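You operate a simulated robot arm through the tools that you are given. There is no shell and no other tool. Be economical: measure what you need, move in short steps, check, and stop when the job is done.

The job below is to be done with a simulated robot arm. You get a single attempt, and the scene is never put back.

## Task
Eyelet the swatch the ticket names and put it on the grey mat.
Fine: one stroke, fingers clear of the press.

The check looks at the end state, three seconds after you hand in, the way a careful person would. Anything else that was tipped, shoved, dropped, spilled or broken makes it a failure.

## Robot
A 7-joint arm with a two-finger parallel gripper, fixed in place. Base frame: the origin is at the foot of the arm, x ahead of it, y to its left, z up; the work surface is at about z = 0.85. Units: m, rad, N and s.
With the tool pointing down near the work surface it reaches from about 0.24 to 0.68 m from the base axis. Its first joint turns from -1.152 to 1.152 rad. Payload 2.4 kg.
The TCP is the grasp point between the finger pads, 0.03 m short of the fingertips. In the tool frame z runs along the fingers and y along their closing line. Largest opening 0.094 m; finger width 0.028, thickness 0.01; the body of the gripper, 0.05 by 0.096 m, starts 0.055 m behind the TCP.
Orientation is that of the tool frame in the base frame, as a unit quaternion [w, x, y, z]. With the fingers straight down and closing along the base's y, the tool's x points along the base's -x, its y along +y and its z along -z.

## Interface
- The arm moves only by the tool drive_tool. Its argument "deltas" is a list of rows, each a list of 7 numbers: the shift along the tool's x, y, z in m, then the turn, a rotation vector about the tool's x, y, z in rad, then the finger opening in m, from 0 to 0.094. In form: [[dx, dy, dz, rx, ry, rz, claw], ...]. A call has 1 to 10 rows; each row shifts and turns the commanded pose from where the row before left it, along the tool's axes as they then stand. Rows are played at 5 a second. More than 0.05 m and 0.15 rad between two rows, or a gripper value outside its range, and nothing of the call is played. A pose out of reach is approached as far as the arm can. The call stops where the force on the tool passes 60 N (or 10 N more than at its start, if that is more) or the arm is blocked; 0.2 s more then pass. The fingers move at their own pace (about 0.153 m/s each) and stop on an object; they squeeze with about 24 N. The grip force told is the motor's: it shows also when the fingers shut on nothing. Time passes only in rows, and 0.2 s behind the last, so rows that do not move let the fingers close. It gives the time, the measured TCP pose, the force on the tool (base axes), the opening and the grip force at its end, in the units of the frame above (readings bear some noise).
- Cameras (640 x 400 px; columns grow to the right, rows downward): "scene" is fixed at [0.044, 0.4807, 1.4457]; the picture's right is [-0.69, -0.73, 0.00], its down [-0.40, 0.38, -0.83] and it looks along [0.61, -0.57, -0.55] (base axes); focal length 324 px, centre (320, 200). "wrist" rides on the gripper at [0.076, 0.014, -0.102] in the tool frame; the picture's right is [-0.18, 0.98, 0.00], its down [-0.75, -0.14, -0.64] and it looks along [-0.63, -0.12, 0.77] (tool axes); focal length 243 px, centre (320, 200). There is no depth. A picture from a camera that has moved, and an enlarged one, comes with that camera's place and axes in the base frame and with its lens.
- snapshot(camera): a new picture of that camera. It takes no simulated time.
- inspect(camera, box): a new picture of the part [left, top, right, bottom] of that camera's present view, enlarged. It takes no simulated time.
- sign_off(): hands the job in; it is judged then, once.

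Go step by step. Nothing tells you positions but the pictures and the camera data: compare them with the known pose of the tool, close in by small moves and look again before you grip or let go. The budget is 120 turns and 64 pictures, counting those below and the enlarged ones. Unless the task says otherwise, let go and move clear before handing in, and close with one line.

The tools are called after ">>>" by a JSON object that holds its "fn" and its "kwargs". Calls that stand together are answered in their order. drive_tool: Moves the arm, as the interface text tells. Its arguments: {"type":"object","properties":{"deltas":{"type":"array","items":{"type":"array","items":{"type":"number"}}}},"required":["deltas"]} The other tools are called the same way: snapshot (camera) takes a picture; inspect (camera, box) takes an enlarged picture of a part of a camera's view; sign_off () hands the job in.

At the start:

```text
clock: 0.0
tool_pos: [0.3143, 0.2255, 1.2615]
tcp_rot: [-0.001, 0.0, 1.0, -0.001]
wrist_force: [-0.4, 0.7, 0.7]
gripper_width: 0.0939
finger_force: 0.0
```

scene: 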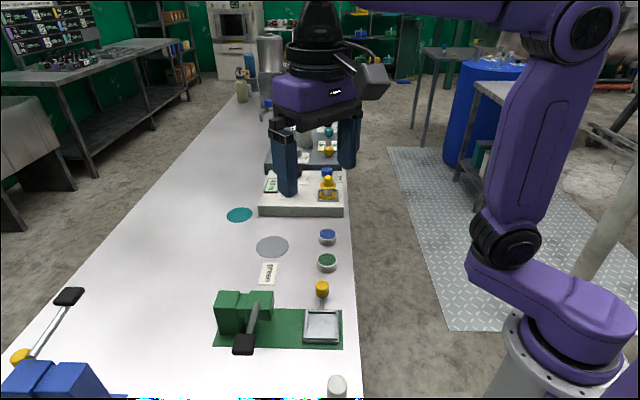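
wrist: 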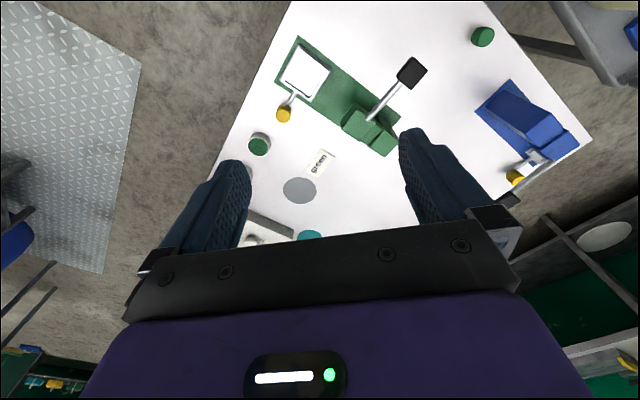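

I see a bench with a green press with a sliding tray, a blue press, a ticket, a grey mat, some swatches and tubs. I'll look closer before moving.

>>> {"fn": "inspect", "kwargs": {"camera": "scene", "box": [190, 200, 370, 312]}}

>>> {"fn": "inspect", "kwargs": {"camera": "scene", "box": [190, 280, 370, 400]}}

>>> {"fn": "inspect", "kwargs": {"camera": "scene", "box": [230, 110, 370, 220]}}

>>> {"fn": "inspect", "kwargs": {"camera": "wrist", "box": [200, 20, 440, 240]}}

```text
3.56 times, centred on (280, 256) of scene
camera zoom: at [0.044, 0.4807, 1.4457], right [-0.69, -0.73, 0.0], down [-0.4, 0.38, -0.83], along [0.61, -0.57, -0.55], focal length 1153 px, centre (462, 1)
```

zoom: 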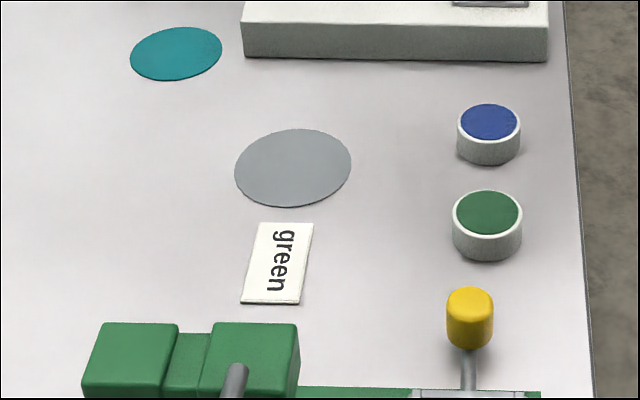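

```text
3.33 times, centred on (280, 340) of scene
camera zoom: at [0.044, 0.4807, 1.4457], right [-0.69, -0.73, 0.0], down [-0.4, 0.38, -0.83], along [0.61, -0.57, -0.55], focal length 1081 px, centre (453, -267)
```

zoom: 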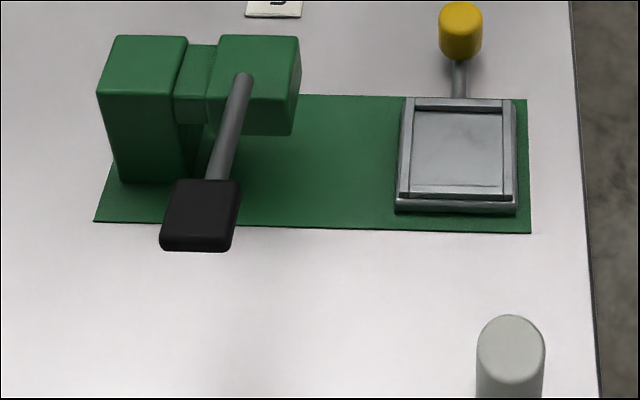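

```text
3.64 times, centred on (300, 165) of scene
camera zoom: at [0.044, 0.4807, 1.4457], right [-0.69, -0.73, 0.0], down [-0.4, 0.38, -0.83], along [0.61, -0.57, -0.55], focal length 1180 px, centre (393, 327)
```

zoom: 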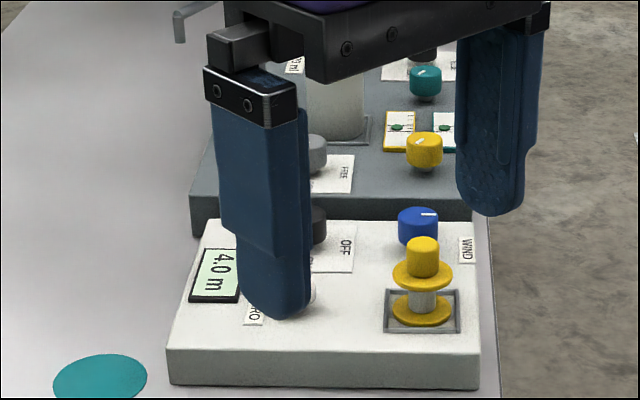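

```text
1.82 times, centred on (320, 130) of wrist
camera zoom: at [0.2375, 0.2397, 1.365], right [0.18, 0.98, 0.0], down [0.75, -0.14, 0.64], along [0.63, -0.12, -0.77], focal length 441 px, centre (320, 327)
```

zoom: 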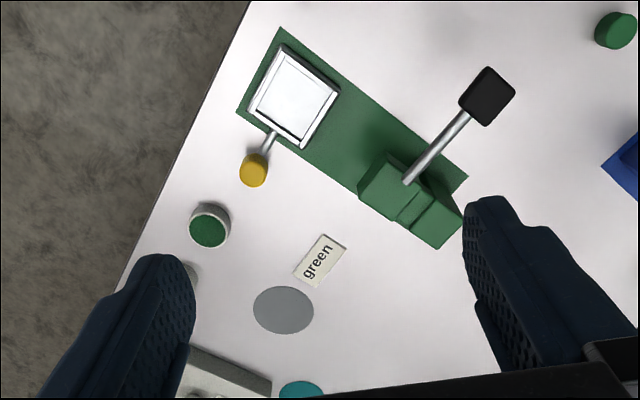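

Green tub is around (0.46, 0.06), mat (0.62, 0.115), tray of the green press (0.34, 0.19), knob about (0.40, 0.14), head about (0.43, 0.29). I move down for a closer look.

>>> {"fn": "drive_tool", "kwargs": {"deltas": [[0.002, -0.01, 0.045, 0, 0, 0, 0.094], [0.002, -0.01, 0.045, 0, 0, 0, 0.094], [0.002, -0.015, 0.045, 0, 0, 0, 0.094], [0.002, -0.015, 0.045, 0, 0, 0, 0.094], [0.002, -0.015, 0.045, 0, 0, 0, 0.094], [0.002, -0.01, 0.01, 0, 0, 0, 0.094]]}}

>>> {"fn": "snapshot", "kwargs": {"camera": "wrist"}}

>>> {"fn": "snapshot", "kwargs": {"camera": "scene"}}

```text
clock: 1.4
tool_pos: [0.3039, 0.1505, 1.0277]
tcp_rot: [0.0, 0.0, 1.0, 0.0]
wrist_force: [-0.1, -0.2, 0.0]
gripper_width: 0.0939
finger_force: 0.0
```

```text
57 pictures are left
camera wrist: at [0.2255, 0.1638, 1.1299], right [0.18, 0.98, 0.0], down [0.75, -0.14, 0.64], along [0.63, -0.12, -0.77], focal length 243 px, centre (320, 200)
```

wrist: 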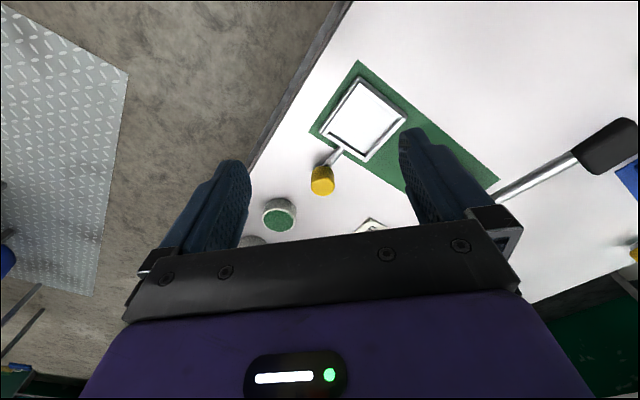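

```text
56 pictures are left
```

scene: 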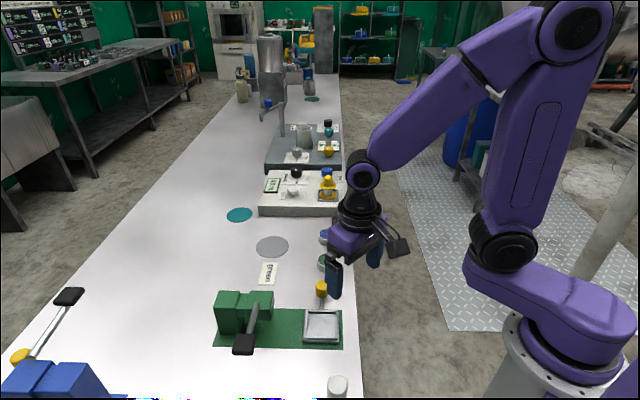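

The tub has a green top in a pale ring; I enlarge it, the tray and the press.

>>> {"fn": "inspect", "kwargs": {"camera": "wrist", "box": [240, 140, 400, 240]}}

>>> {"fn": "inspect", "kwargs": {"camera": "wrist", "box": [300, 50, 440, 170]}}

```text
4.00 times, centred on (320, 190) of wrist
camera zoom: at [0.2255, 0.1638, 1.1299], right [0.18, 0.98, 0.0], down [0.75, -0.14, 0.64], along [0.63, -0.12, -0.77], focal length 970 px, centre (320, 240)
```

zoom: 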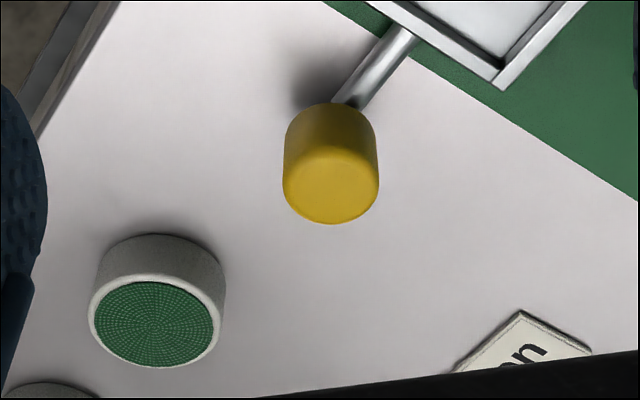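

```text
3.33 times, centred on (370, 110) of wrist
camera zoom: at [0.2255, 0.1638, 1.1299], right [0.18, 0.98, 0.0], down [0.75, -0.14, 0.64], along [0.63, -0.12, -0.77], focal length 809 px, centre (153, 500)
```

zoom: 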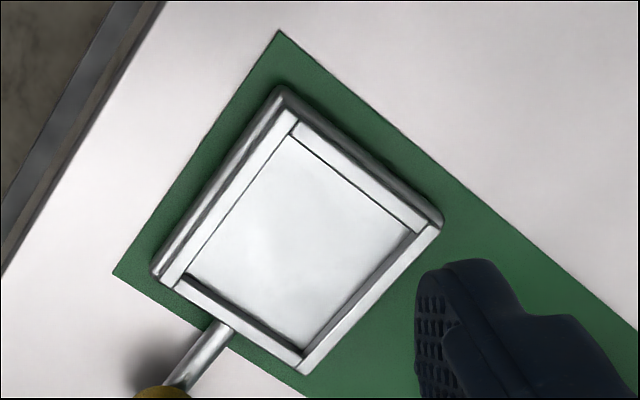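

The swatch is a white-rimmed puck (~48 mm); the tray pocket is a ~55 mm square turned 45° centred near (0.346, 0.191). I move above the green puck.

>>> {"fn": "drive_tool", "kwargs": {"deltas": [[-0.0316, -0.0185, 0.01, 0, 0, 0, 0.094], [-0.0316, -0.0185, 0.01, 0, 0, 0, 0.094], [-0.0316, -0.0185, 0.015, 0, 0, 0, 0.094], [-0.0316, -0.0185, 0.02, 0, 0, 0, 0.094], [-0.0316, -0.0185, 0.02, 0, 0, 0, 0.094], [0, 0, 0, 0, 0, 0, 0.094]]}}

>>> {"fn": "snapshot", "kwargs": {"camera": "wrist"}}

>>> {"fn": "inspect", "kwargs": {"camera": "scene", "box": [200, 180, 400, 360]}}

```text
clock: 2.8
tool_pos: [0.46, 0.0582, 0.952]
tcp_rot: [0.0, 0.0, 1.0, 0.0]
wrist_force: [1.1, 0.4, 0.2]
gripper_width: 0.094
finger_force: 0.1
```

```text
53 pictures are left
camera wrist: at [0.3832, 0.0718, 1.0549], right [0.18, 0.98, 0.0], down [0.75, -0.14, 0.64], along [0.63, -0.12, -0.77], focal length 243 px, centre (320, 200)
```

wrist: 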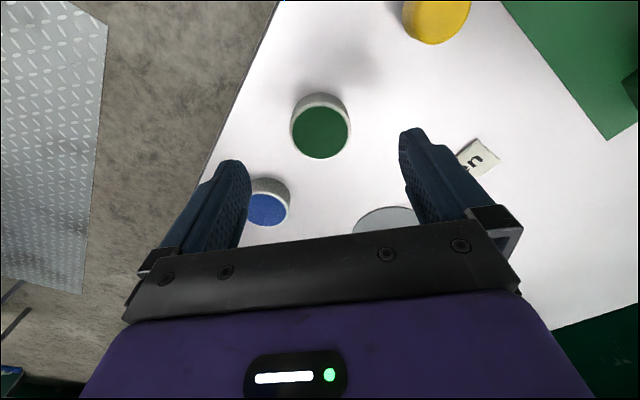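

```text
2.22 times, centred on (300, 270) of scene
camera zoom: at [0.044, 0.4807, 1.4457], right [-0.69, -0.73, 0.0], down [-0.4, 0.38, -0.83], along [0.61, -0.57, -0.55], focal length 721 px, centre (364, 44)
```

zoom: 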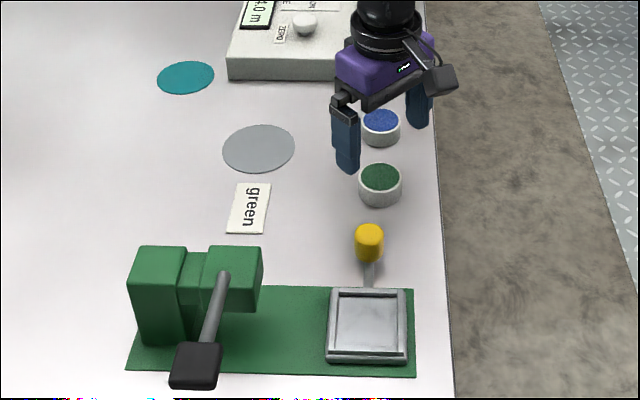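

The puck is centred at about (0.462, 0.057). I descend so the fingertips are ~11 mm above the table and close.

>>> {"fn": "drive_tool", "kwargs": {"deltas": [[-0.002, -0.001, 0.03, 0, 0, 0, 0.094], [0, 0, 0.031, 0, 0, 0, 0.094], [0, 0, 0, 0, 0, 0, 0.04], [0, 0, 0, 0, 0, 0, 0.04], [0, 0, 0, 0, 0, 0, 0.04]]}}

>>> {"fn": "snapshot", "kwargs": {"camera": "wrist"}}

>>> {"fn": "inspect", "kwargs": {"camera": "scene", "box": [270, 210, 370, 290]}}

```text
clock: 4.0
tool_pos: [0.4635, 0.056, 0.8912]
tcp_rot: [-0.001, -0.001, 1.0, 0.0]
wrist_force: [-0.1, -1.1, 0.2]
gripper_width: 0.0477
finger_force: 23.7
```

```text
51 pictures are left
camera wrist: at [0.3852, 0.0705, 0.9939], right [0.18, 0.98, 0.0], down [0.75, -0.14, 0.64], along [0.63, -0.12, -0.77], focal length 243 px, centre (320, 200)
```

wrist: 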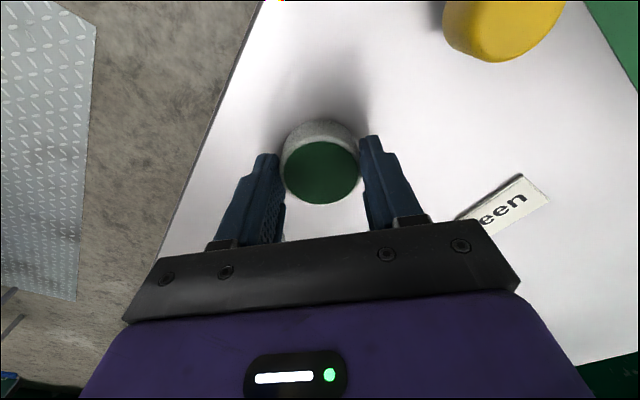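

```text
5.00 times, centred on (320, 250) of scene
camera zoom: at [0.044, 0.4807, 1.4457], right [-0.69, -0.73, 0.0], down [-0.4, 0.38, -0.83], along [0.61, -0.57, -0.55], focal length 1622 px, centre (320, -50)
```

zoom: 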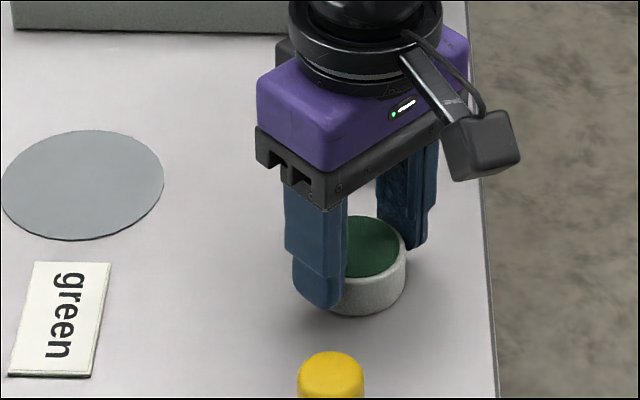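

Gripped firmly at 47.7 mm. I lift and carry it over the tray.

>>> {"fn": "drive_tool", "kwargs": {"deltas": [[0, 0, -0.045, 0, 0, 0, 0.04], [0, 0, -0.035, 0, 0, 0, 0.04], [0.023, 0.027, 0, 0, 0, 0, 0.04], [0.023, 0.027, 0, 0, 0, 0, 0.04], [0.023, 0.027, 0, 0, 0, 0, 0.04], [0.023, 0.027, 0, 0, 0, 0, 0.04], [0.023, 0.027, 0, 0, 0, 0, 0.04], [0, 0, 0.03, 0, 0, 0, 0.04], [0, 0, 0, 0, 0, 0, 0.04]]}}

>>> {"fn": "snapshot", "kwargs": {"camera": "wrist"}}

>>> {"fn": "inspect", "kwargs": {"camera": "scene", "box": [270, 260, 370, 360]}}

```text
clock: 6.0
tool_pos: [0.3497, 0.1914, 0.9406]
tcp_rot: [-0.001, -0.001, 1.0, 0.0]
wrist_force: [0.3, -0.7, -0.2]
gripper_width: 0.0401
finger_force: 0.0
```

```text
49 pictures are left
camera wrist: at [0.2705, 0.206, 1.0436], right [0.18, 0.98, 0.0], down [0.75, -0.14, 0.64], along [0.63, -0.12, -0.77], focal length 243 px, centre (320, 200)
```

wrist: 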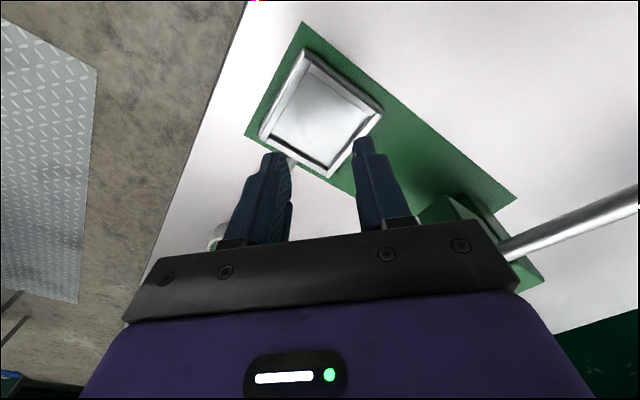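

```text
4.00 times, centred on (320, 310) of scene
camera zoom: at [0.044, 0.4807, 1.4457], right [-0.69, -0.73, 0.0], down [-0.4, 0.38, -0.83], along [0.61, -0.57, -0.55], focal length 1297 px, centre (320, -240)
```

zoom: 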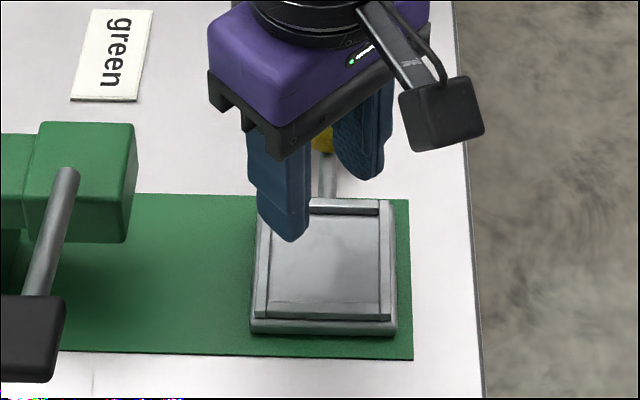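

The puck slipped out of the grip; I look for where it is.

>>> {"fn": "inspect", "kwargs": {"camera": "scene", "box": [220, 200, 380, 300]}}

```text
4.00 times, centred on (300, 250) of scene
camera zoom: at [0.044, 0.4807, 1.4457], right [-0.69, -0.73, 0.0], down [-0.4, 0.38, -0.83], along [0.61, -0.57, -0.55], focal length 1297 px, centre (400, 0)
```

zoom: 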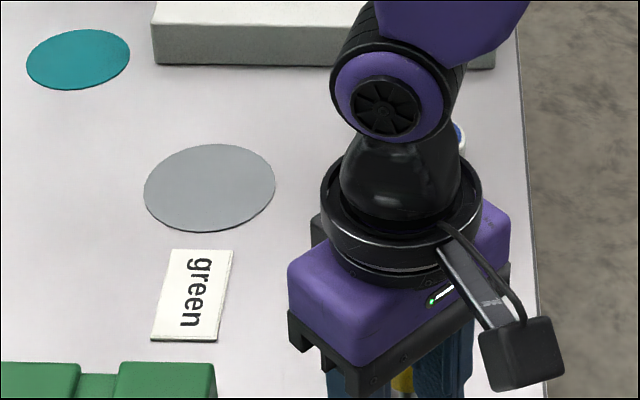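

The arm hides it; I go back to a hover short of the pick spot to look.

>>> {"fn": "drive_tool", "kwargs": {"deltas": [[0, 0, -0.045, 0, 0, 0, 0.094], [-0.02, -0.027, -0.02, 0, 0, 0, 0.094], [-0.02, -0.027, 0, 0, 0, 0, 0.094], [-0.02, -0.027, 0, 0, 0, 0, 0.094], [-0.02, -0.027, 0, 0, 0, 0, 0.094], [-0.02, -0.027, 0, 0, 0, 0, 0.094]]}}

>>> {"fn": "snapshot", "kwargs": {"camera": "wrist"}}

>>> {"fn": "inspect", "kwargs": {"camera": "scene", "box": [220, 190, 380, 300]}}

```text
clock: 7.4
tool_pos: [0.4491, 0.0557, 1.0059]
tcp_rot: [-0.001, -0.001, 1.0, 0.0]
wrist_force: [-0.2, -0.4, 0.2]
gripper_width: 0.0937
finger_force: 0.1
```

```text
46 pictures are left
camera wrist: at [0.3713, 0.0701, 1.1089], right [0.18, 0.98, 0.0], down [0.75, -0.14, 0.64], along [0.63, -0.12, -0.77], focal length 243 px, centre (320, 200)
```

wrist: 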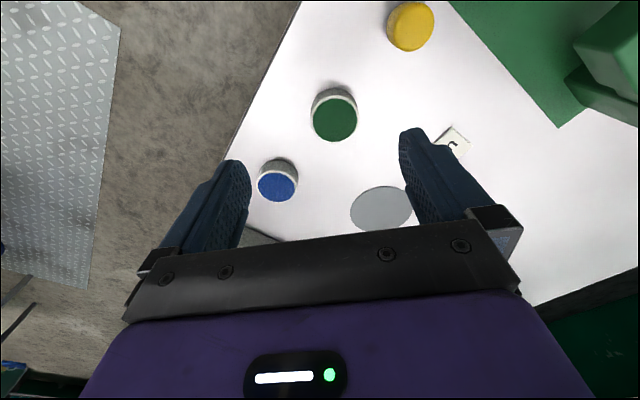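

```text
3.64 times, centred on (300, 245) of scene
camera zoom: at [0.0439, 0.4807, 1.4457], right [-0.69, -0.73, 0.0], down [-0.4, 0.38, -0.83], along [0.61, -0.57, -0.55], focal length 1180 px, centre (393, 36)
```

zoom: 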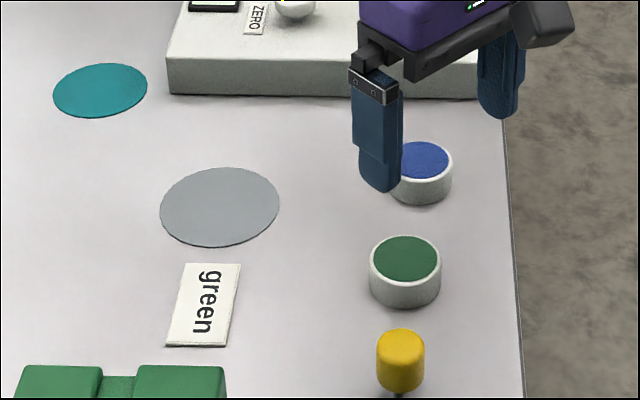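

The puck is standing upright about 1 cm from where it was, near (0.464, 0.067). I grip again, lower this time, and test with a slow small lift.

>>> {"fn": "drive_tool", "kwargs": {"deltas": [[-0.0155, 0.0115, 0.03, 0, 0, 0, 0.094], [0, 0, 0.03, 0, 0, 0, 0.094], [0, 0, 0.03, 0, 0, 0, 0.094], [0, 0, 0.032, 0, 0, 0, 0.094], [0, 0, 0, 0, 0, 0, 0.094]]}}

>>> {"fn": "snapshot", "kwargs": {"camera": "wrist"}}

```text
clock: 8.6
tool_pos: [0.4639, 0.0686, 0.8835]
tcp_rot: [0.0, 0.0, 1.0, 0.0]
wrist_force: [0.4, -0.1, -0.9]
gripper_width: 0.0941
finger_force: 0.1
```

```text
44 pictures are left
camera wrist: at [0.3852, 0.0833, 0.9866], right [0.18, 0.98, 0.0], down [0.75, -0.14, 0.64], along [0.63, -0.12, -0.77], focal length 243 px, centre (320, 200)
```

wrist: 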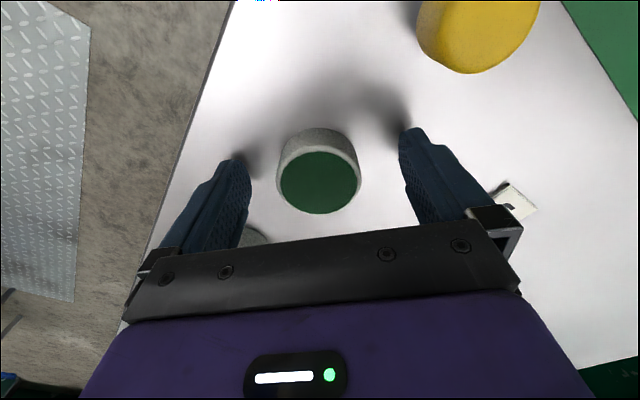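

Centred to within 2 mm. Closing and a slow small lift.

>>> {"fn": "drive_tool", "kwargs": {"deltas": [[0.002, 0, 0, 0, 0, 0, 0.094], [0, 0, 0, 0, 0, 0, 0.03], [0, 0, 0, 0, 0, 0, 0.03], [0, 0, 0, 0, 0, 0, 0.03], [0, 0, 0, 0, 0, 0, 0.03], [0, 0, -0.008, 0, 0, 0, 0.03], [0, 0, -0.01, 0, 0, 0, 0.03], [0, 0, -0.012, 0, 0, 0, 0.03]]}}

>>> {"fn": "snapshot", "kwargs": {"camera": "wrist"}}

>>> {"fn": "inspect", "kwargs": {"camera": "scene", "box": [270, 210, 370, 290]}}

```text
clock: 10.4
tool_pos: [0.4624, 0.0689, 0.9146]
tcp_rot: [0.0, 0.0, 1.0, 0.0]
wrist_force: [0.5, -0.5, -0.5]
gripper_width: 0.0476
finger_force: 24.3
```

```text
43 pictures are left
camera wrist: at [0.3836, 0.0831, 1.0173], right [0.18, 0.98, 0.0], down [0.75, -0.14, 0.64], along [0.63, -0.12, -0.77], focal length 243 px, centre (320, 200)
```

wrist: 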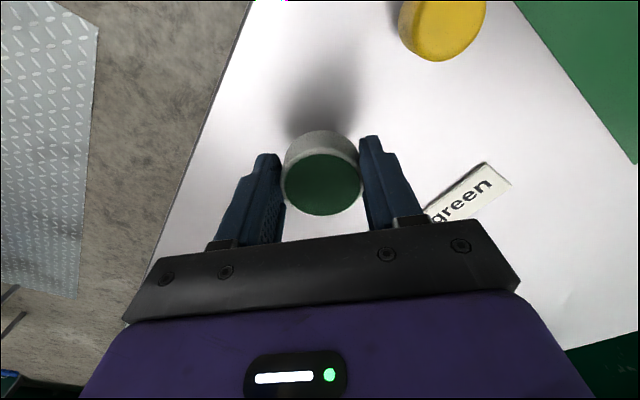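

```text
5.00 times, centred on (320, 250) of scene
camera zoom: at [0.044, 0.4807, 1.4457], right [-0.69, -0.73, 0.0], down [-0.4, 0.38, -0.83], along [0.61, -0.57, -0.55], focal length 1622 px, centre (320, -50)
```

zoom: 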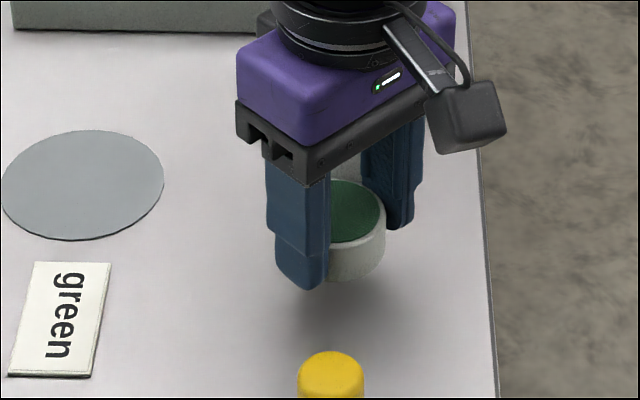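

It holds. I lift further and carry it gently in small steps to the tray.

>>> {"fn": "drive_tool", "kwargs": {"deltas": [[0, 0, -0.01, 0, 0, 0, 0.03], [0, 0, -0.015, 0, 0, 0, 0.03], [0, 0, -0.015, 0, 0, 0, 0.03], [0, 0, -0.01, 0, 0, 0, 0.03], [0.009, 0.01, 0, 0, 0, 0, 0.03], [0.014, 0.015, 0, 0, 0, 0, 0.03], [0.014, 0.015, 0, 0, 0, 0, 0.03], [0.014, 0.015, 0, 0, 0, 0, 0.03]]}}

```text
clock: 12.2
tool_pos: [0.411, 0.1234, 0.9649]
tcp_rot: [0.001, -0.001, 1.0, 0.0]
wrist_force: [-0.4, 0.8, 0.1]
gripper_width: 0.0478
finger_force: 23.5
```

Still held at 47.8 mm; continuing to above the pocket.

>>> {"fn": "drive_tool", "kwargs": {"deltas": [[0.014, 0.014, 0, 0, 0, 0, 0.03], [0.014, 0.015, 0, 0, 0, 0, 0.03], [0.014, 0.014, 0, 0, 0, 0, 0.03], [0.014, 0.015, 0, 0, 0, 0, 0.03], [0.009, 0.0095, 0, 0, 0, 0, 0.03], [0, 0, 0.015, 0, 0, 0, 0.03], [0, 0, 0.01, 0, 0, 0, 0.03], [0, 0, 0, 0, 0, 0, 0.03]]}}

>>> {"fn": "snapshot", "kwargs": {"camera": "wrist"}}

>>> {"fn": "inspect", "kwargs": {"camera": "scene", "box": [270, 270, 370, 350]}}

```text
clock: 14.0
tool_pos: [0.3455, 0.1907, 0.9387]
tcp_rot: [0.0, 0.0, 1.0, 0.0]
wrist_force: [-0.8, -0.6, -1.2]
gripper_width: 0.0477
finger_force: 24.1
```

```text
41 pictures are left
camera wrist: at [0.2677, 0.2052, 1.0419], right [0.18, 0.98, 0.0], down [0.75, -0.14, 0.64], along [0.63, -0.12, -0.77], focal length 243 px, centre (320, 200)
```

wrist: 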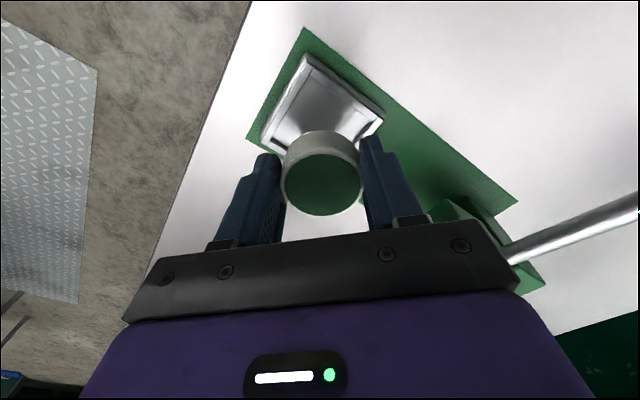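

```text
5.00 times, centred on (320, 310) of scene
camera zoom: at [0.044, 0.4807, 1.4457], right [-0.69, -0.73, 0.0], down [-0.4, 0.38, -0.83], along [0.61, -0.57, -0.55], focal length 1622 px, centre (320, -350)
```

zoom: 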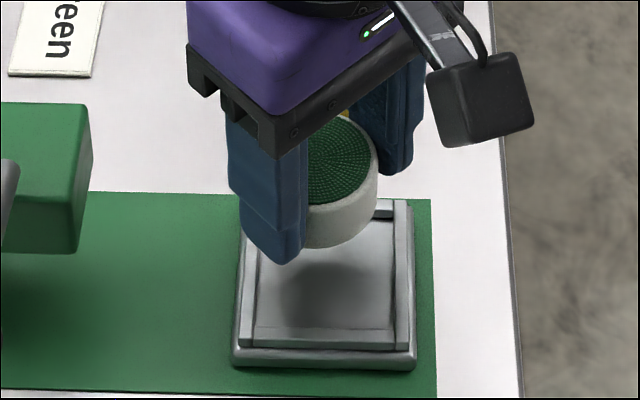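

Puck is over the pocket, about 2 mm too far in x. I correct and lower to just above the rim, then look.

>>> {"fn": "drive_tool", "kwargs": {"deltas": [[0.002, 0, 0.01, 0, 0, 0, 0.03], [0, 0, 0.01, 0, 0, 0, 0.03], [0, 0, 0.01, 0, 0, 0, 0.03], [0, 0, 0.005, 0, 0, 0, 0.03], [0, 0, 0, 0, 0, 0, 0.03]]}}

>>> {"fn": "inspect", "kwargs": {"camera": "wrist", "box": [240, 20, 400, 240]}}

>>> {"fn": "inspect", "kwargs": {"camera": "scene", "box": [280, 280, 360, 350]}}

```text
clock: 15.2
tool_pos: [0.3423, 0.1921, 0.905]
tcp_rot: [0.0, -0.001, 1.0, 0.0]
wrist_force: [-0.7, -0.3, -0.2]
gripper_width: 0.0477
finger_force: 24.3
```

```text
1.82 times, centred on (320, 130) of wrist
camera zoom: at [0.2657, 0.2057, 1.0073], right [0.18, 0.98, 0.0], down [0.75, -0.14, 0.64], along [0.63, -0.12, -0.77], focal length 441 px, centre (320, 327)
```

zoom: 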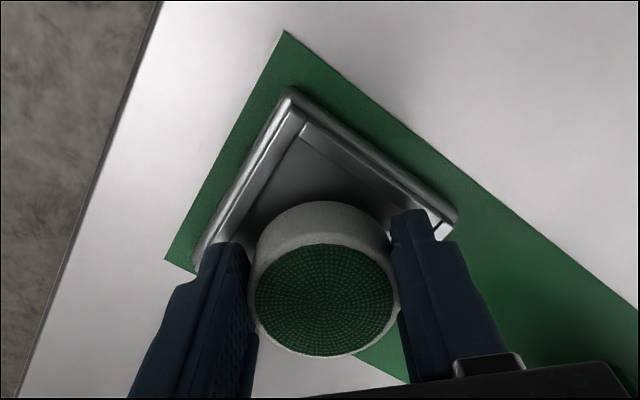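

```text
5.71 times, centred on (320, 315) of scene
camera zoom: at [0.044, 0.4807, 1.4457], right [-0.69, -0.73, 0.0], down [-0.4, 0.38, -0.83], along [0.61, -0.57, -0.55], focal length 1853 px, centre (320, -457)
```

zoom: 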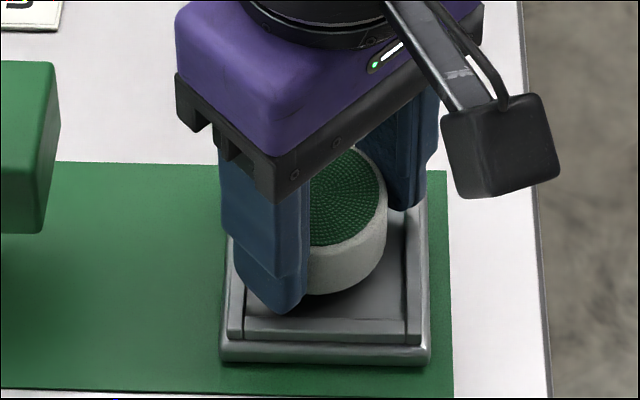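

Laterally it looks centred. Lower by a few millimetres at a time, watching the force.

>>> {"fn": "drive_tool", "kwargs": {"deltas": [[0, 0, 0.003, 0, 0, 0, 0.03], [0, 0, 0.003, 0, 0, 0, 0.03], [0, 0, 0, 0, 0, 0, 0.03]]}}

>>> {"fn": "drive_tool", "kwargs": {"deltas": [[0, 0, 0.003, 0, 0, 0, 0.03], [0, 0, 0, 0, 0, 0, 0.03]]}}

>>> {"fn": "inspect", "kwargs": {"camera": "wrist", "box": [240, 20, 400, 240]}}

>>> {"fn": "inspect", "kwargs": {"camera": "scene", "box": [280, 280, 360, 350]}}

```text
clock: 16.0
tool_pos: [0.3444, 0.1919, 0.8994]
tcp_rot: [0.001, -0.001, 1.0, 0.001]
wrist_force: [0.8, -1.5, 20.5]
gripper_width: 0.0483
finger_force: 24.2
```

```text
clock: 16.4
tool_pos: [0.3449, 0.1917, 0.8982]
tcp_rot: [0.002, 0.0, 1.0, 0.001]
wrist_force: [-3.8, 0.7, 13.8]
gripper_width: 0.0477
finger_force: 23.9
stopped in row 2: the force on the tool passed its limit (the readings are from after the stop); the commanded pose is now the measured one
```

```text
1.82 times, centred on (320, 130) of wrist
camera zoom: at [0.2664, 0.2058, 1.0005], right [0.18, 0.98, 0.0], down [0.75, -0.14, 0.64], along [0.63, -0.12, -0.76], focal length 441 px, centre (320, 327)
```

zoom: 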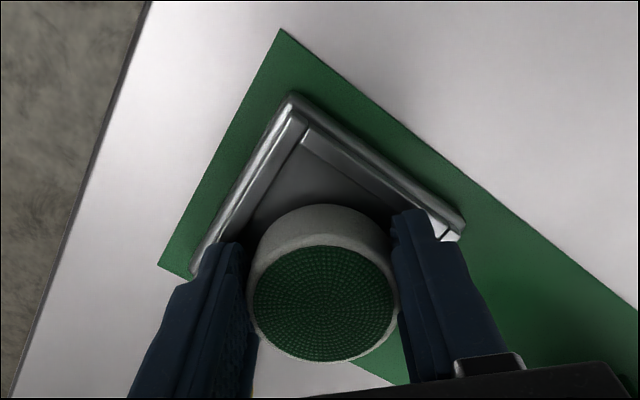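

```text
5.71 times, centred on (320, 315) of scene
camera zoom: at [0.0437, 0.4806, 1.4458], right [-0.69, -0.73, 0.0], down [-0.4, 0.38, -0.83], along [0.61, -0.57, -0.55], focal length 1853 px, centre (320, -457)
```

zoom: 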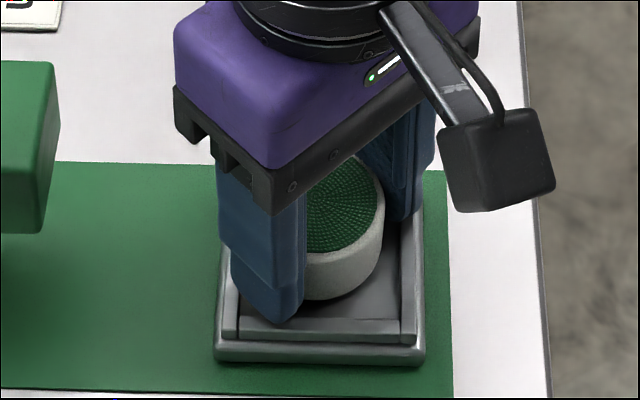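

The fingertips touched the rim at about z 0.868, and the puck is ~4–5 mm too far in +x (toward the knob). I raise slightly, correct and recheck.

>>> {"fn": "drive_tool", "kwargs": {"deltas": [[0, 0, -0.004, 0, 0, 0, 0.03], [0.005, 0.001, 0, 0, 0, 0, 0.03], [0, 0, 0, 0, 0, 0, 0.03]]}}

>>> {"fn": "inspect", "kwargs": {"camera": "wrist", "box": [240, 20, 400, 240]}}

>>> {"fn": "inspect", "kwargs": {"camera": "scene", "box": [280, 280, 360, 350]}}

```text
clock: 17.2
tool_pos: [0.3395, 0.1936, 0.9016]
tcp_rot: [0.002, 0.0, 1.0, 0.001]
wrist_force: [-0.1, 1.3, -0.4]
gripper_width: 0.0479
finger_force: 24.0
```

```text
1.82 times, centred on (320, 130) of wrist
camera zoom: at [0.2616, 0.207, 1.0042], right [0.18, 0.98, 0.0], down [0.75, -0.14, 0.64], along [0.63, -0.12, -0.76], focal length 441 px, centre (320, 327)
```

zoom: 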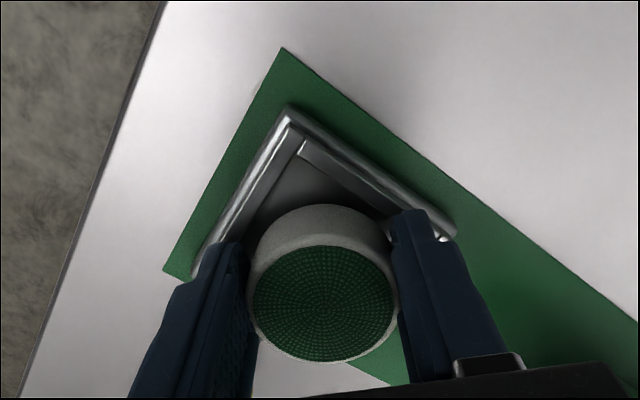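

```text
5.71 times, centred on (320, 315) of scene
camera zoom: at [0.044, 0.4807, 1.4457], right [-0.69, -0.73, 0.0], down [-0.4, 0.38, -0.83], along [0.61, -0.57, -0.55], focal length 1853 px, centre (320, -457)
```

zoom: 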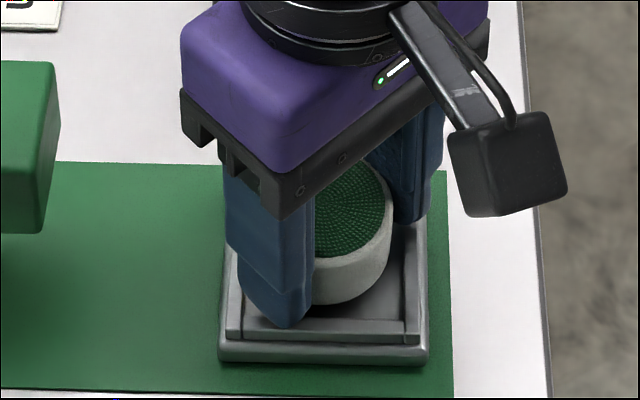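

Now centred within ~2 mm. A tiny correction, slight lowering, and release.

>>> {"fn": "drive_tool", "kwargs": {"deltas": [[-0.001, 0.001, 0.001, 0, 0, 0, 0.03], [0, 0, 0, 0, 0, 0, 0.06], [0, 0, 0, 0, 0, 0, 0.075], [0, 0, -0.02, 0, 0, 0, 0.094], [0, 0, -0.04, 0, 0, 0, 0.094], [0, 0, -0.04, 0, 0, 0, 0.094]]}}

>>> {"fn": "snapshot", "kwargs": {"camera": "wrist"}}

>>> {"fn": "inspect", "kwargs": {"camera": "scene", "box": [280, 280, 360, 350]}}

```text
clock: 18.6
tool_pos: [0.3398, 0.1928, 1.0004]
tcp_rot: [0.002, 0.0, 1.0, 0.001]
wrist_force: [0.4, -0.1, 0.6]
gripper_width: 0.0936
finger_force: 0.2
```

```text
33 pictures are left
camera wrist: at [0.2616, 0.2076, 1.1036], right [0.18, 0.98, 0.0], down [0.75, -0.14, 0.64], along [0.63, -0.12, -0.77], focal length 243 px, centre (320, 200)
```

wrist: 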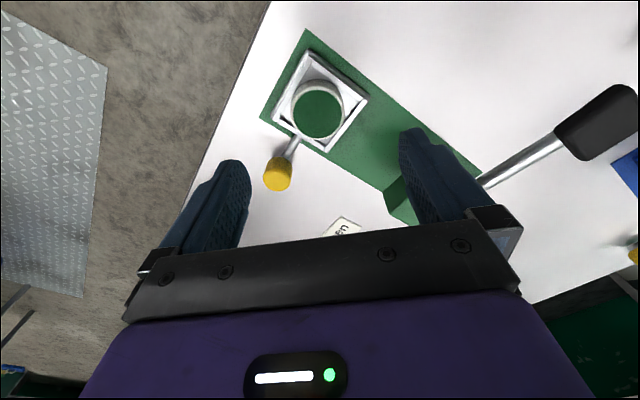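

```text
5.71 times, centred on (320, 315) of scene
camera zoom: at [0.044, 0.4807, 1.4457], right [-0.69, -0.73, 0.0], down [-0.4, 0.38, -0.83], along [0.61, -0.57, -0.55], focal length 1853 px, centre (320, -457)
```

zoom: 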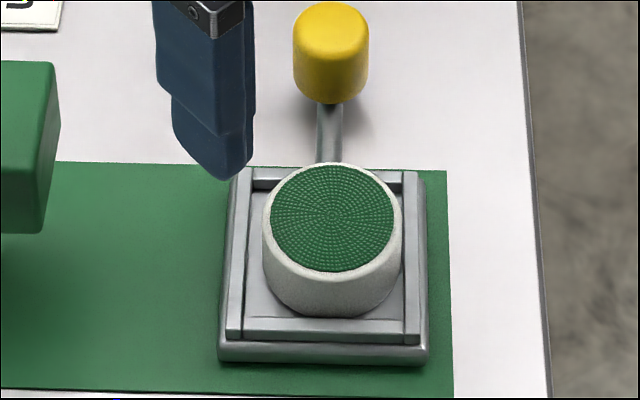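

The puck is seated in the pocket. Next is the slide knob at about (0.404, 0.133): I go above it and turn the tool by -135° so the fingers straddle the knob along the slide direction with the camera away from the press.

>>> {"fn": "drive_tool", "kwargs": {"deltas": [[-0.032, -0.03, 0, 0, 0, 0, 0.094], [-0.032, -0.03, 0, 0, 0, 0, 0.094], [0, 0, 0, 0, 0, -0.147, 0.094], [0, 0, 0, 0, 0, -0.147, 0.094], [0, 0, 0, 0, 0, -0.147, 0.094], [0, 0, 0, 0, 0, -0.147, 0.094], [0, 0, 0, 0, 0, -0.147, 0.094], [0, 0, 0, 0, 0, -0.147, 0.094], [0, 0, 0, 0, 0, -0.147, 0.094], [0, 0, 0, 0, 0, -0.147, 0.094]]}}

>>> {"fn": "drive_tool", "kwargs": {"deltas": [[0, 0, 0, 0, 0, -0.147, 0.094], [0, 0, 0, 0, 0, -0.147, 0.094], [0, 0, 0, 0, 0, -0.147, 0.094], [0, 0, 0, 0, 0, -0.147, 0.094], [0, 0, 0, 0, 0, -0.147, 0.094], [0, 0, 0, 0, 0, -0.147, 0.094], [0, 0, 0, 0, 0, -0.147, 0.094], [0, 0, 0, 0, 0, -0.147, 0.094], [0, 0, 0, 0, 0, 0, 0.094]]}}

>>> {"fn": "snapshot", "kwargs": {"camera": "wrist"}}

```text
clock: 20.8
tool_pos: [0.4041, 0.1329, 1.0006]
tcp_rot: [0.002, -0.556, 0.831, 0.001]
wrist_force: [0.8, -0.1, 0.0]
gripper_width: 0.094
finger_force: 0.0
```

```text
clock: 22.8
tool_pos: [0.4047, 0.1343, 1.0003]
tcp_rot: [-0.001, 0.924, -0.383, 0.001]
wrist_force: [-1.0, -0.2, -0.8]
gripper_width: 0.094
finger_force: 0.1
```

```text
31 pictures are left
camera wrist: at [0.4462, 0.0696, 1.1034], right [-0.83, -0.56, 0.0], down [-0.43, 0.63, 0.64], along [-0.36, 0.53, -0.77], focal length 243 px, centre (320, 200)
```

wrist: 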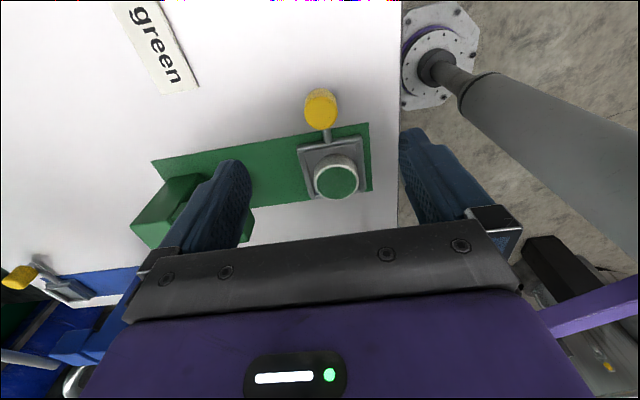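

The tool reached the turned pose directly over the knob. I descend and close on the knob.

>>> {"fn": "drive_tool", "kwargs": {"deltas": [[0, 0, 0.04, 0, 0, 0, 0.094], [0, 0, 0.04, 0, 0, 0, 0.094], [0, 0, 0.034, 0, 0, 0, 0.094], [0, 0, 0, 0, 0, 0, 0.094]]}}

>>> {"fn": "snapshot", "kwargs": {"camera": "wrist"}}

>>> {"fn": "inspect", "kwargs": {"camera": "scene", "box": [260, 240, 370, 350]}}

```text
clock: 23.8
tool_pos: [0.4048, 0.1335, 0.8874]
tcp_rot: [-0.002, 0.923, -0.385, 0.002]
wrist_force: [0.2, -0.1, -0.4]
gripper_width: 0.0938
finger_force: 0.0
```

```text
30 pictures are left
camera wrist: at [0.4467, 0.0694, 0.9895], right [-0.83, -0.56, 0.0], down [-0.43, 0.63, 0.64], along [-0.36, 0.53, -0.77], focal length 243 px, centre (320, 200)
```

wrist: 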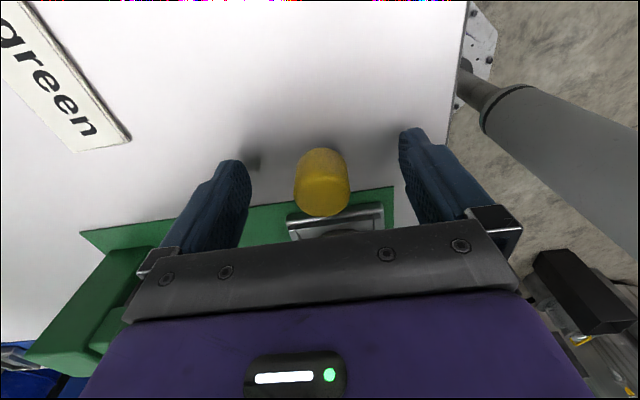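

```text
3.64 times, centred on (315, 295) of scene
camera zoom: at [0.044, 0.4807, 1.4457], right [-0.69, -0.73, 0.0], down [-0.4, 0.38, -0.83], along [0.61, -0.57, -0.55], focal length 1180 px, centre (338, -146)
```

zoom: 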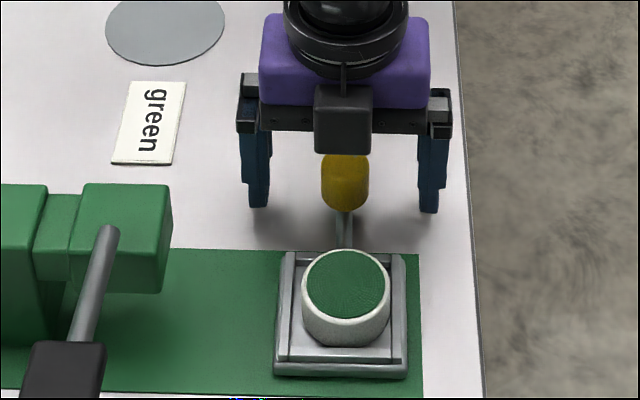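

Knob is centred between the fingers, but a dark box on the wrist hangs on the press side; I check the full view before closing.

>>> {"fn": "inspect", "kwargs": {"camera": "scene", "box": [210, 130, 450, 350]}}

```text
1.82 times, centred on (330, 240) of scene
camera zoom: at [0.044, 0.4807, 1.4457], right [-0.69, -0.73, 0.0], down [-0.4, 0.38, -0.83], along [0.61, -0.57, -0.55], focal length 590 px, centre (302, 127)
```

zoom: 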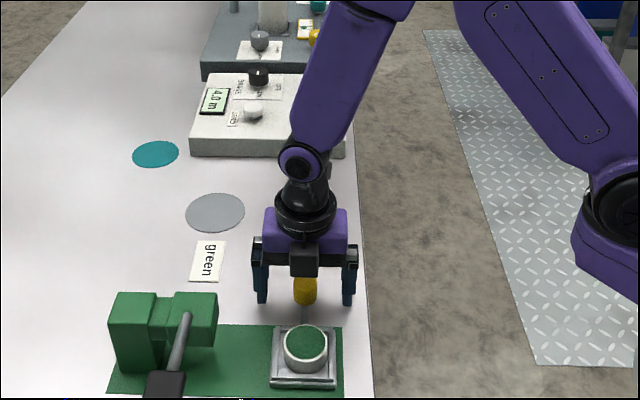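

There's a box on the gripper's press side too, roughly 9 cm above the TCP, so I'll hold the knob by its outer half and a bit higher for clearance over the press head. Then close.

>>> {"fn": "drive_tool", "kwargs": {"deltas": [[0.008, 0, -0.006, 0, 0, 0, 0.06], [0, 0, 0, 0, 0, 0, 0.01], [0, 0, 0, 0, 0, 0, 0.01], [0, 0, 0, 0, 0, 0, 0.01], [0, 0, 0, 0, 0, 0, 0.01]]}}

>>> {"fn": "drive_tool", "kwargs": {"deltas": [[0, -0.01, 0, 0, 0, 0, 0.01], [0, -0.015, 0, 0, 0, 0, 0.01], [0, -0.015, 0, 0, 0, 0, 0.01], [0, 0, 0, 0, 0, 0, 0.01]]}}

>>> {"fn": "inspect", "kwargs": {"camera": "scene", "box": [200, 210, 370, 360]}}

```text
clock: 25.0
tool_pos: [0.4101, 0.1268, 0.892]
tcp_rot: [-0.001, 0.923, -0.386, 0.0]
wrist_force: [-1.2, -0.9, -8.7]
gripper_width: 0.0323
finger_force: 45.0
```

```text
clock: 26.0
tool_pos: [0.4383, 0.156, 0.8937]
tcp_rot: [-0.001, 0.923, -0.385, 0.002]
wrist_force: [0.6, -0.4, -12.4]
gripper_width: 0.0321
finger_force: 45.3
```

```text
2.67 times, centred on (285, 285) of scene
camera zoom: at [0.0442, 0.4807, 1.4457], right [-0.69, -0.73, 0.0], down [-0.4, 0.38, -0.83], along [0.61, -0.57, -0.55], focal length 865 px, centre (413, -27)
```

zoom: 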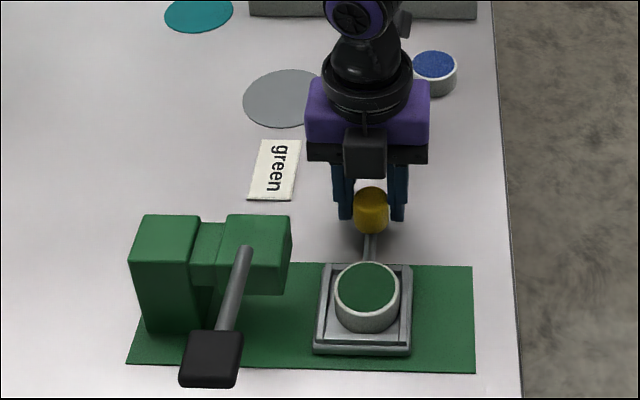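

The tray slides nicely (4 cm so far). Continue.

>>> {"fn": "drive_tool", "kwargs": {"deltas": [[0, -0.015, 0, 0, 0, 0, 0.01], [0, -0.015, 0, 0, 0, 0, 0.01], [0, -0.015, 0, 0, 0, 0, 0.01], [0, 0, 0, 0, 0, 0, 0.01]]}}

>>> {"fn": "inspect", "kwargs": {"camera": "scene", "box": [200, 210, 370, 360]}}

>>> {"fn": "snapshot", "kwargs": {"camera": "wrist"}}

```text
clock: 27.0
tool_pos: [0.4703, 0.1869, 0.8931]
tcp_rot: [-0.001, 0.923, -0.386, 0.001]
wrist_force: [-0.2, 0.4, -21.6]
gripper_width: 0.0319
finger_force: 44.9
```

```text
2.67 times, centred on (285, 285) of scene
camera zoom: at [0.0443, 0.4809, 1.4457], right [-0.69, -0.73, 0.0], down [-0.4, 0.38, -0.83], along [0.61, -0.57, -0.55], focal length 865 px, centre (413, -27)
```

zoom: 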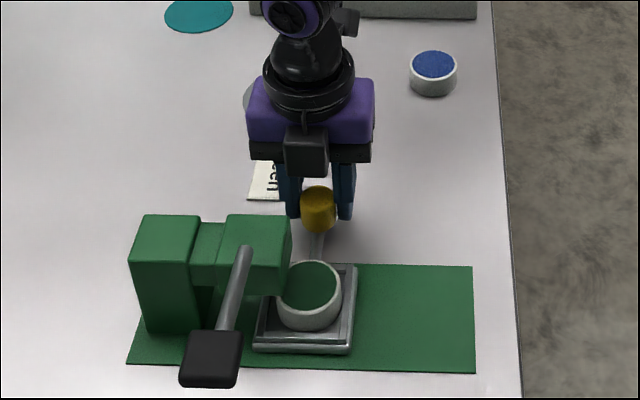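

```text
25 pictures are left
camera wrist: at [0.5119, 0.1234, 0.9957], right [-0.83, -0.56, 0.0], down [-0.43, 0.63, 0.64], along [-0.36, 0.53, -0.77], focal length 243 px, centre (320, 200)
```

wrist: 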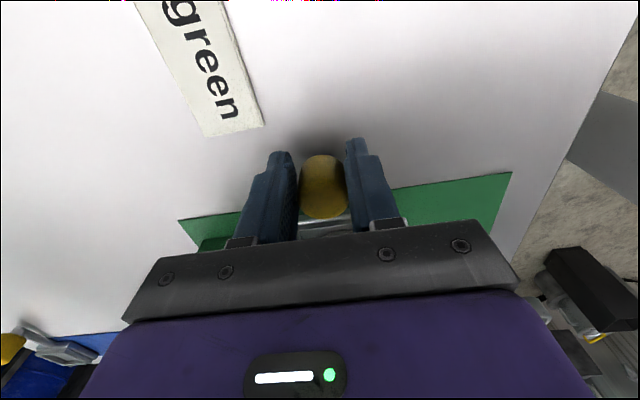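

About 4 cm remain to get the puck under the head. I ease the vertical load slightly and push on in small steps.

>>> {"fn": "drive_tool", "kwargs": {"deltas": [[0, -0.008, 0.002, 0, 0, 0, 0.01], [0, -0.01, 0, 0, 0, 0, 0.01], [0, -0.007, 0, 0, 0, 0, 0.01], [0, 0, 0, 0, 0, 0, 0.01]]}}

>>> {"fn": "inspect", "kwargs": {"camera": "scene", "box": [200, 210, 370, 360]}}

```text
clock: 28.0
tool_pos: [0.4902, 0.2064, 0.8929]
tcp_rot: [-0.005, 0.923, -0.384, 0.003]
wrist_force: [-3.2, 4.8, 20.1]
gripper_width: 0.0322
finger_force: 45.1
```

```text
2.67 times, centred on (285, 285) of scene
camera zoom: at [0.0436, 0.4807, 1.4458], right [-0.69, -0.73, 0.0], down [-0.4, 0.38, -0.83], along [0.61, -0.57, -0.55], focal length 865 px, centre (413, -27)
```

zoom: 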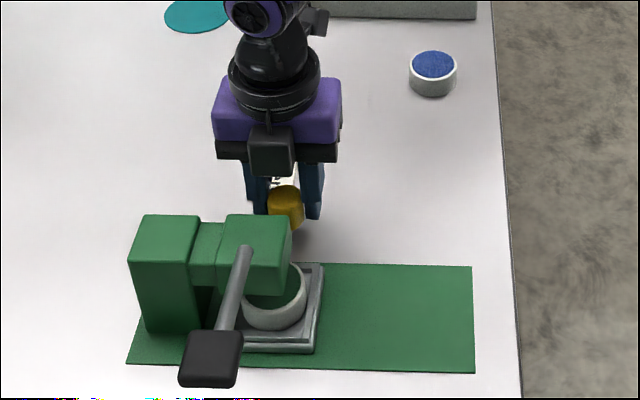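

Only ~12 mm left; the vertical load is just the stiff grip on the knob. I relax it by 1 mm and push on, feeling for the end stop.

>>> {"fn": "drive_tool", "kwargs": {"deltas": [[0, -0.005, -0.001, 0, 0, 0, 0.01], [0, -0.005, 0, 0, 0, 0, 0.01], [0, 0, 0, 0, 0, 0, 0.01]]}}

>>> {"fn": "drive_tool", "kwargs": {"deltas": [[0, -0.004, 0, 0, 0, 0, 0.01], [0, 0, 0, 0, 0, 0, 0.01]]}}

>>> {"fn": "inspect", "kwargs": {"camera": "scene", "box": [210, 250, 330, 360]}}

```text
clock: 28.8
tool_pos: [0.4964, 0.2121, 0.8932]
tcp_rot: [-0.001, 0.923, -0.384, 0.001]
wrist_force: [-8.8, 1.0, 27.4]
gripper_width: 0.0321
finger_force: 44.5
```

```text
clock: 29.4
tool_pos: [0.4958, 0.2131, 0.8923]
tcp_rot: [0.003, 0.922, -0.387, -0.002]
wrist_force: [-24.9, -14.6, 36.8]
gripper_width: 0.0324
finger_force: 44.8
```

```text
3.64 times, centred on (270, 305) of scene
camera zoom: at [0.0427, 0.48, 1.446], right [-0.69, -0.73, 0.0], down [-0.4, 0.38, -0.84], along [0.61, -0.57, -0.55], focal length 1180 px, centre (502, -182)
```

zoom: 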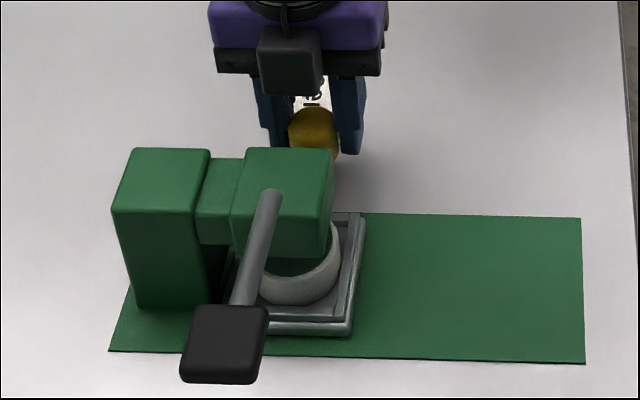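

The tray hit its stop after 12.1 cm of travel. I relax, open, and lift clear.

>>> {"fn": "drive_tool", "kwargs": {"deltas": [[0, 0.003, -0.001, 0, 0, 0, 0.01], [0, 0, 0, 0, 0, 0, 0.06], [0, 0, 0, 0, 0, 0, 0.07], [0, 0, -0.03, 0, 0, 0, 0.07], [0, 0, -0.045, 0, 0, 0, 0.07], [0, 0, -0.045, 0, 0, 0, 0.07], [0, 0, 0, 0, 0, 0, 0.07]]}}

>>> {"fn": "inspect", "kwargs": {"camera": "scene", "box": [200, 220, 360, 360]}}

>>> {"fn": "snapshot", "kwargs": {"camera": "wrist"}}

```text
clock: 31.0
tool_pos: [0.4939, 0.2119, 1.0134]
tcp_rot: [-0.001, 0.923, -0.385, 0.001]
wrist_force: [-0.2, 0.1, -0.4]
gripper_width: 0.07
finger_force: 0.0
```

```text
2.86 times, centred on (280, 290) of scene
camera zoom: at [0.044, 0.4807, 1.4457], right [-0.69, -0.73, 0.0], down [-0.4, 0.38, -0.83], along [0.61, -0.57, -0.55], focal length 927 px, centre (434, -57)
```

zoom: 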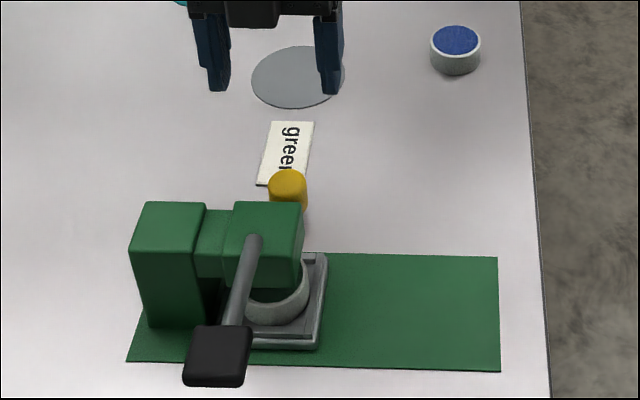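

```text
21 pictures are left
camera wrist: at [0.537, 0.1482, 1.1155], right [-0.83, -0.56, 0.0], down [-0.43, 0.63, 0.64], along [-0.36, 0.53, -0.77], focal length 243 px, centre (320, 200)
```

wrist: 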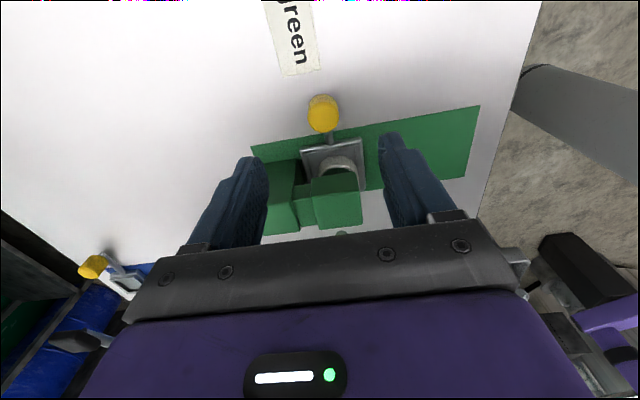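

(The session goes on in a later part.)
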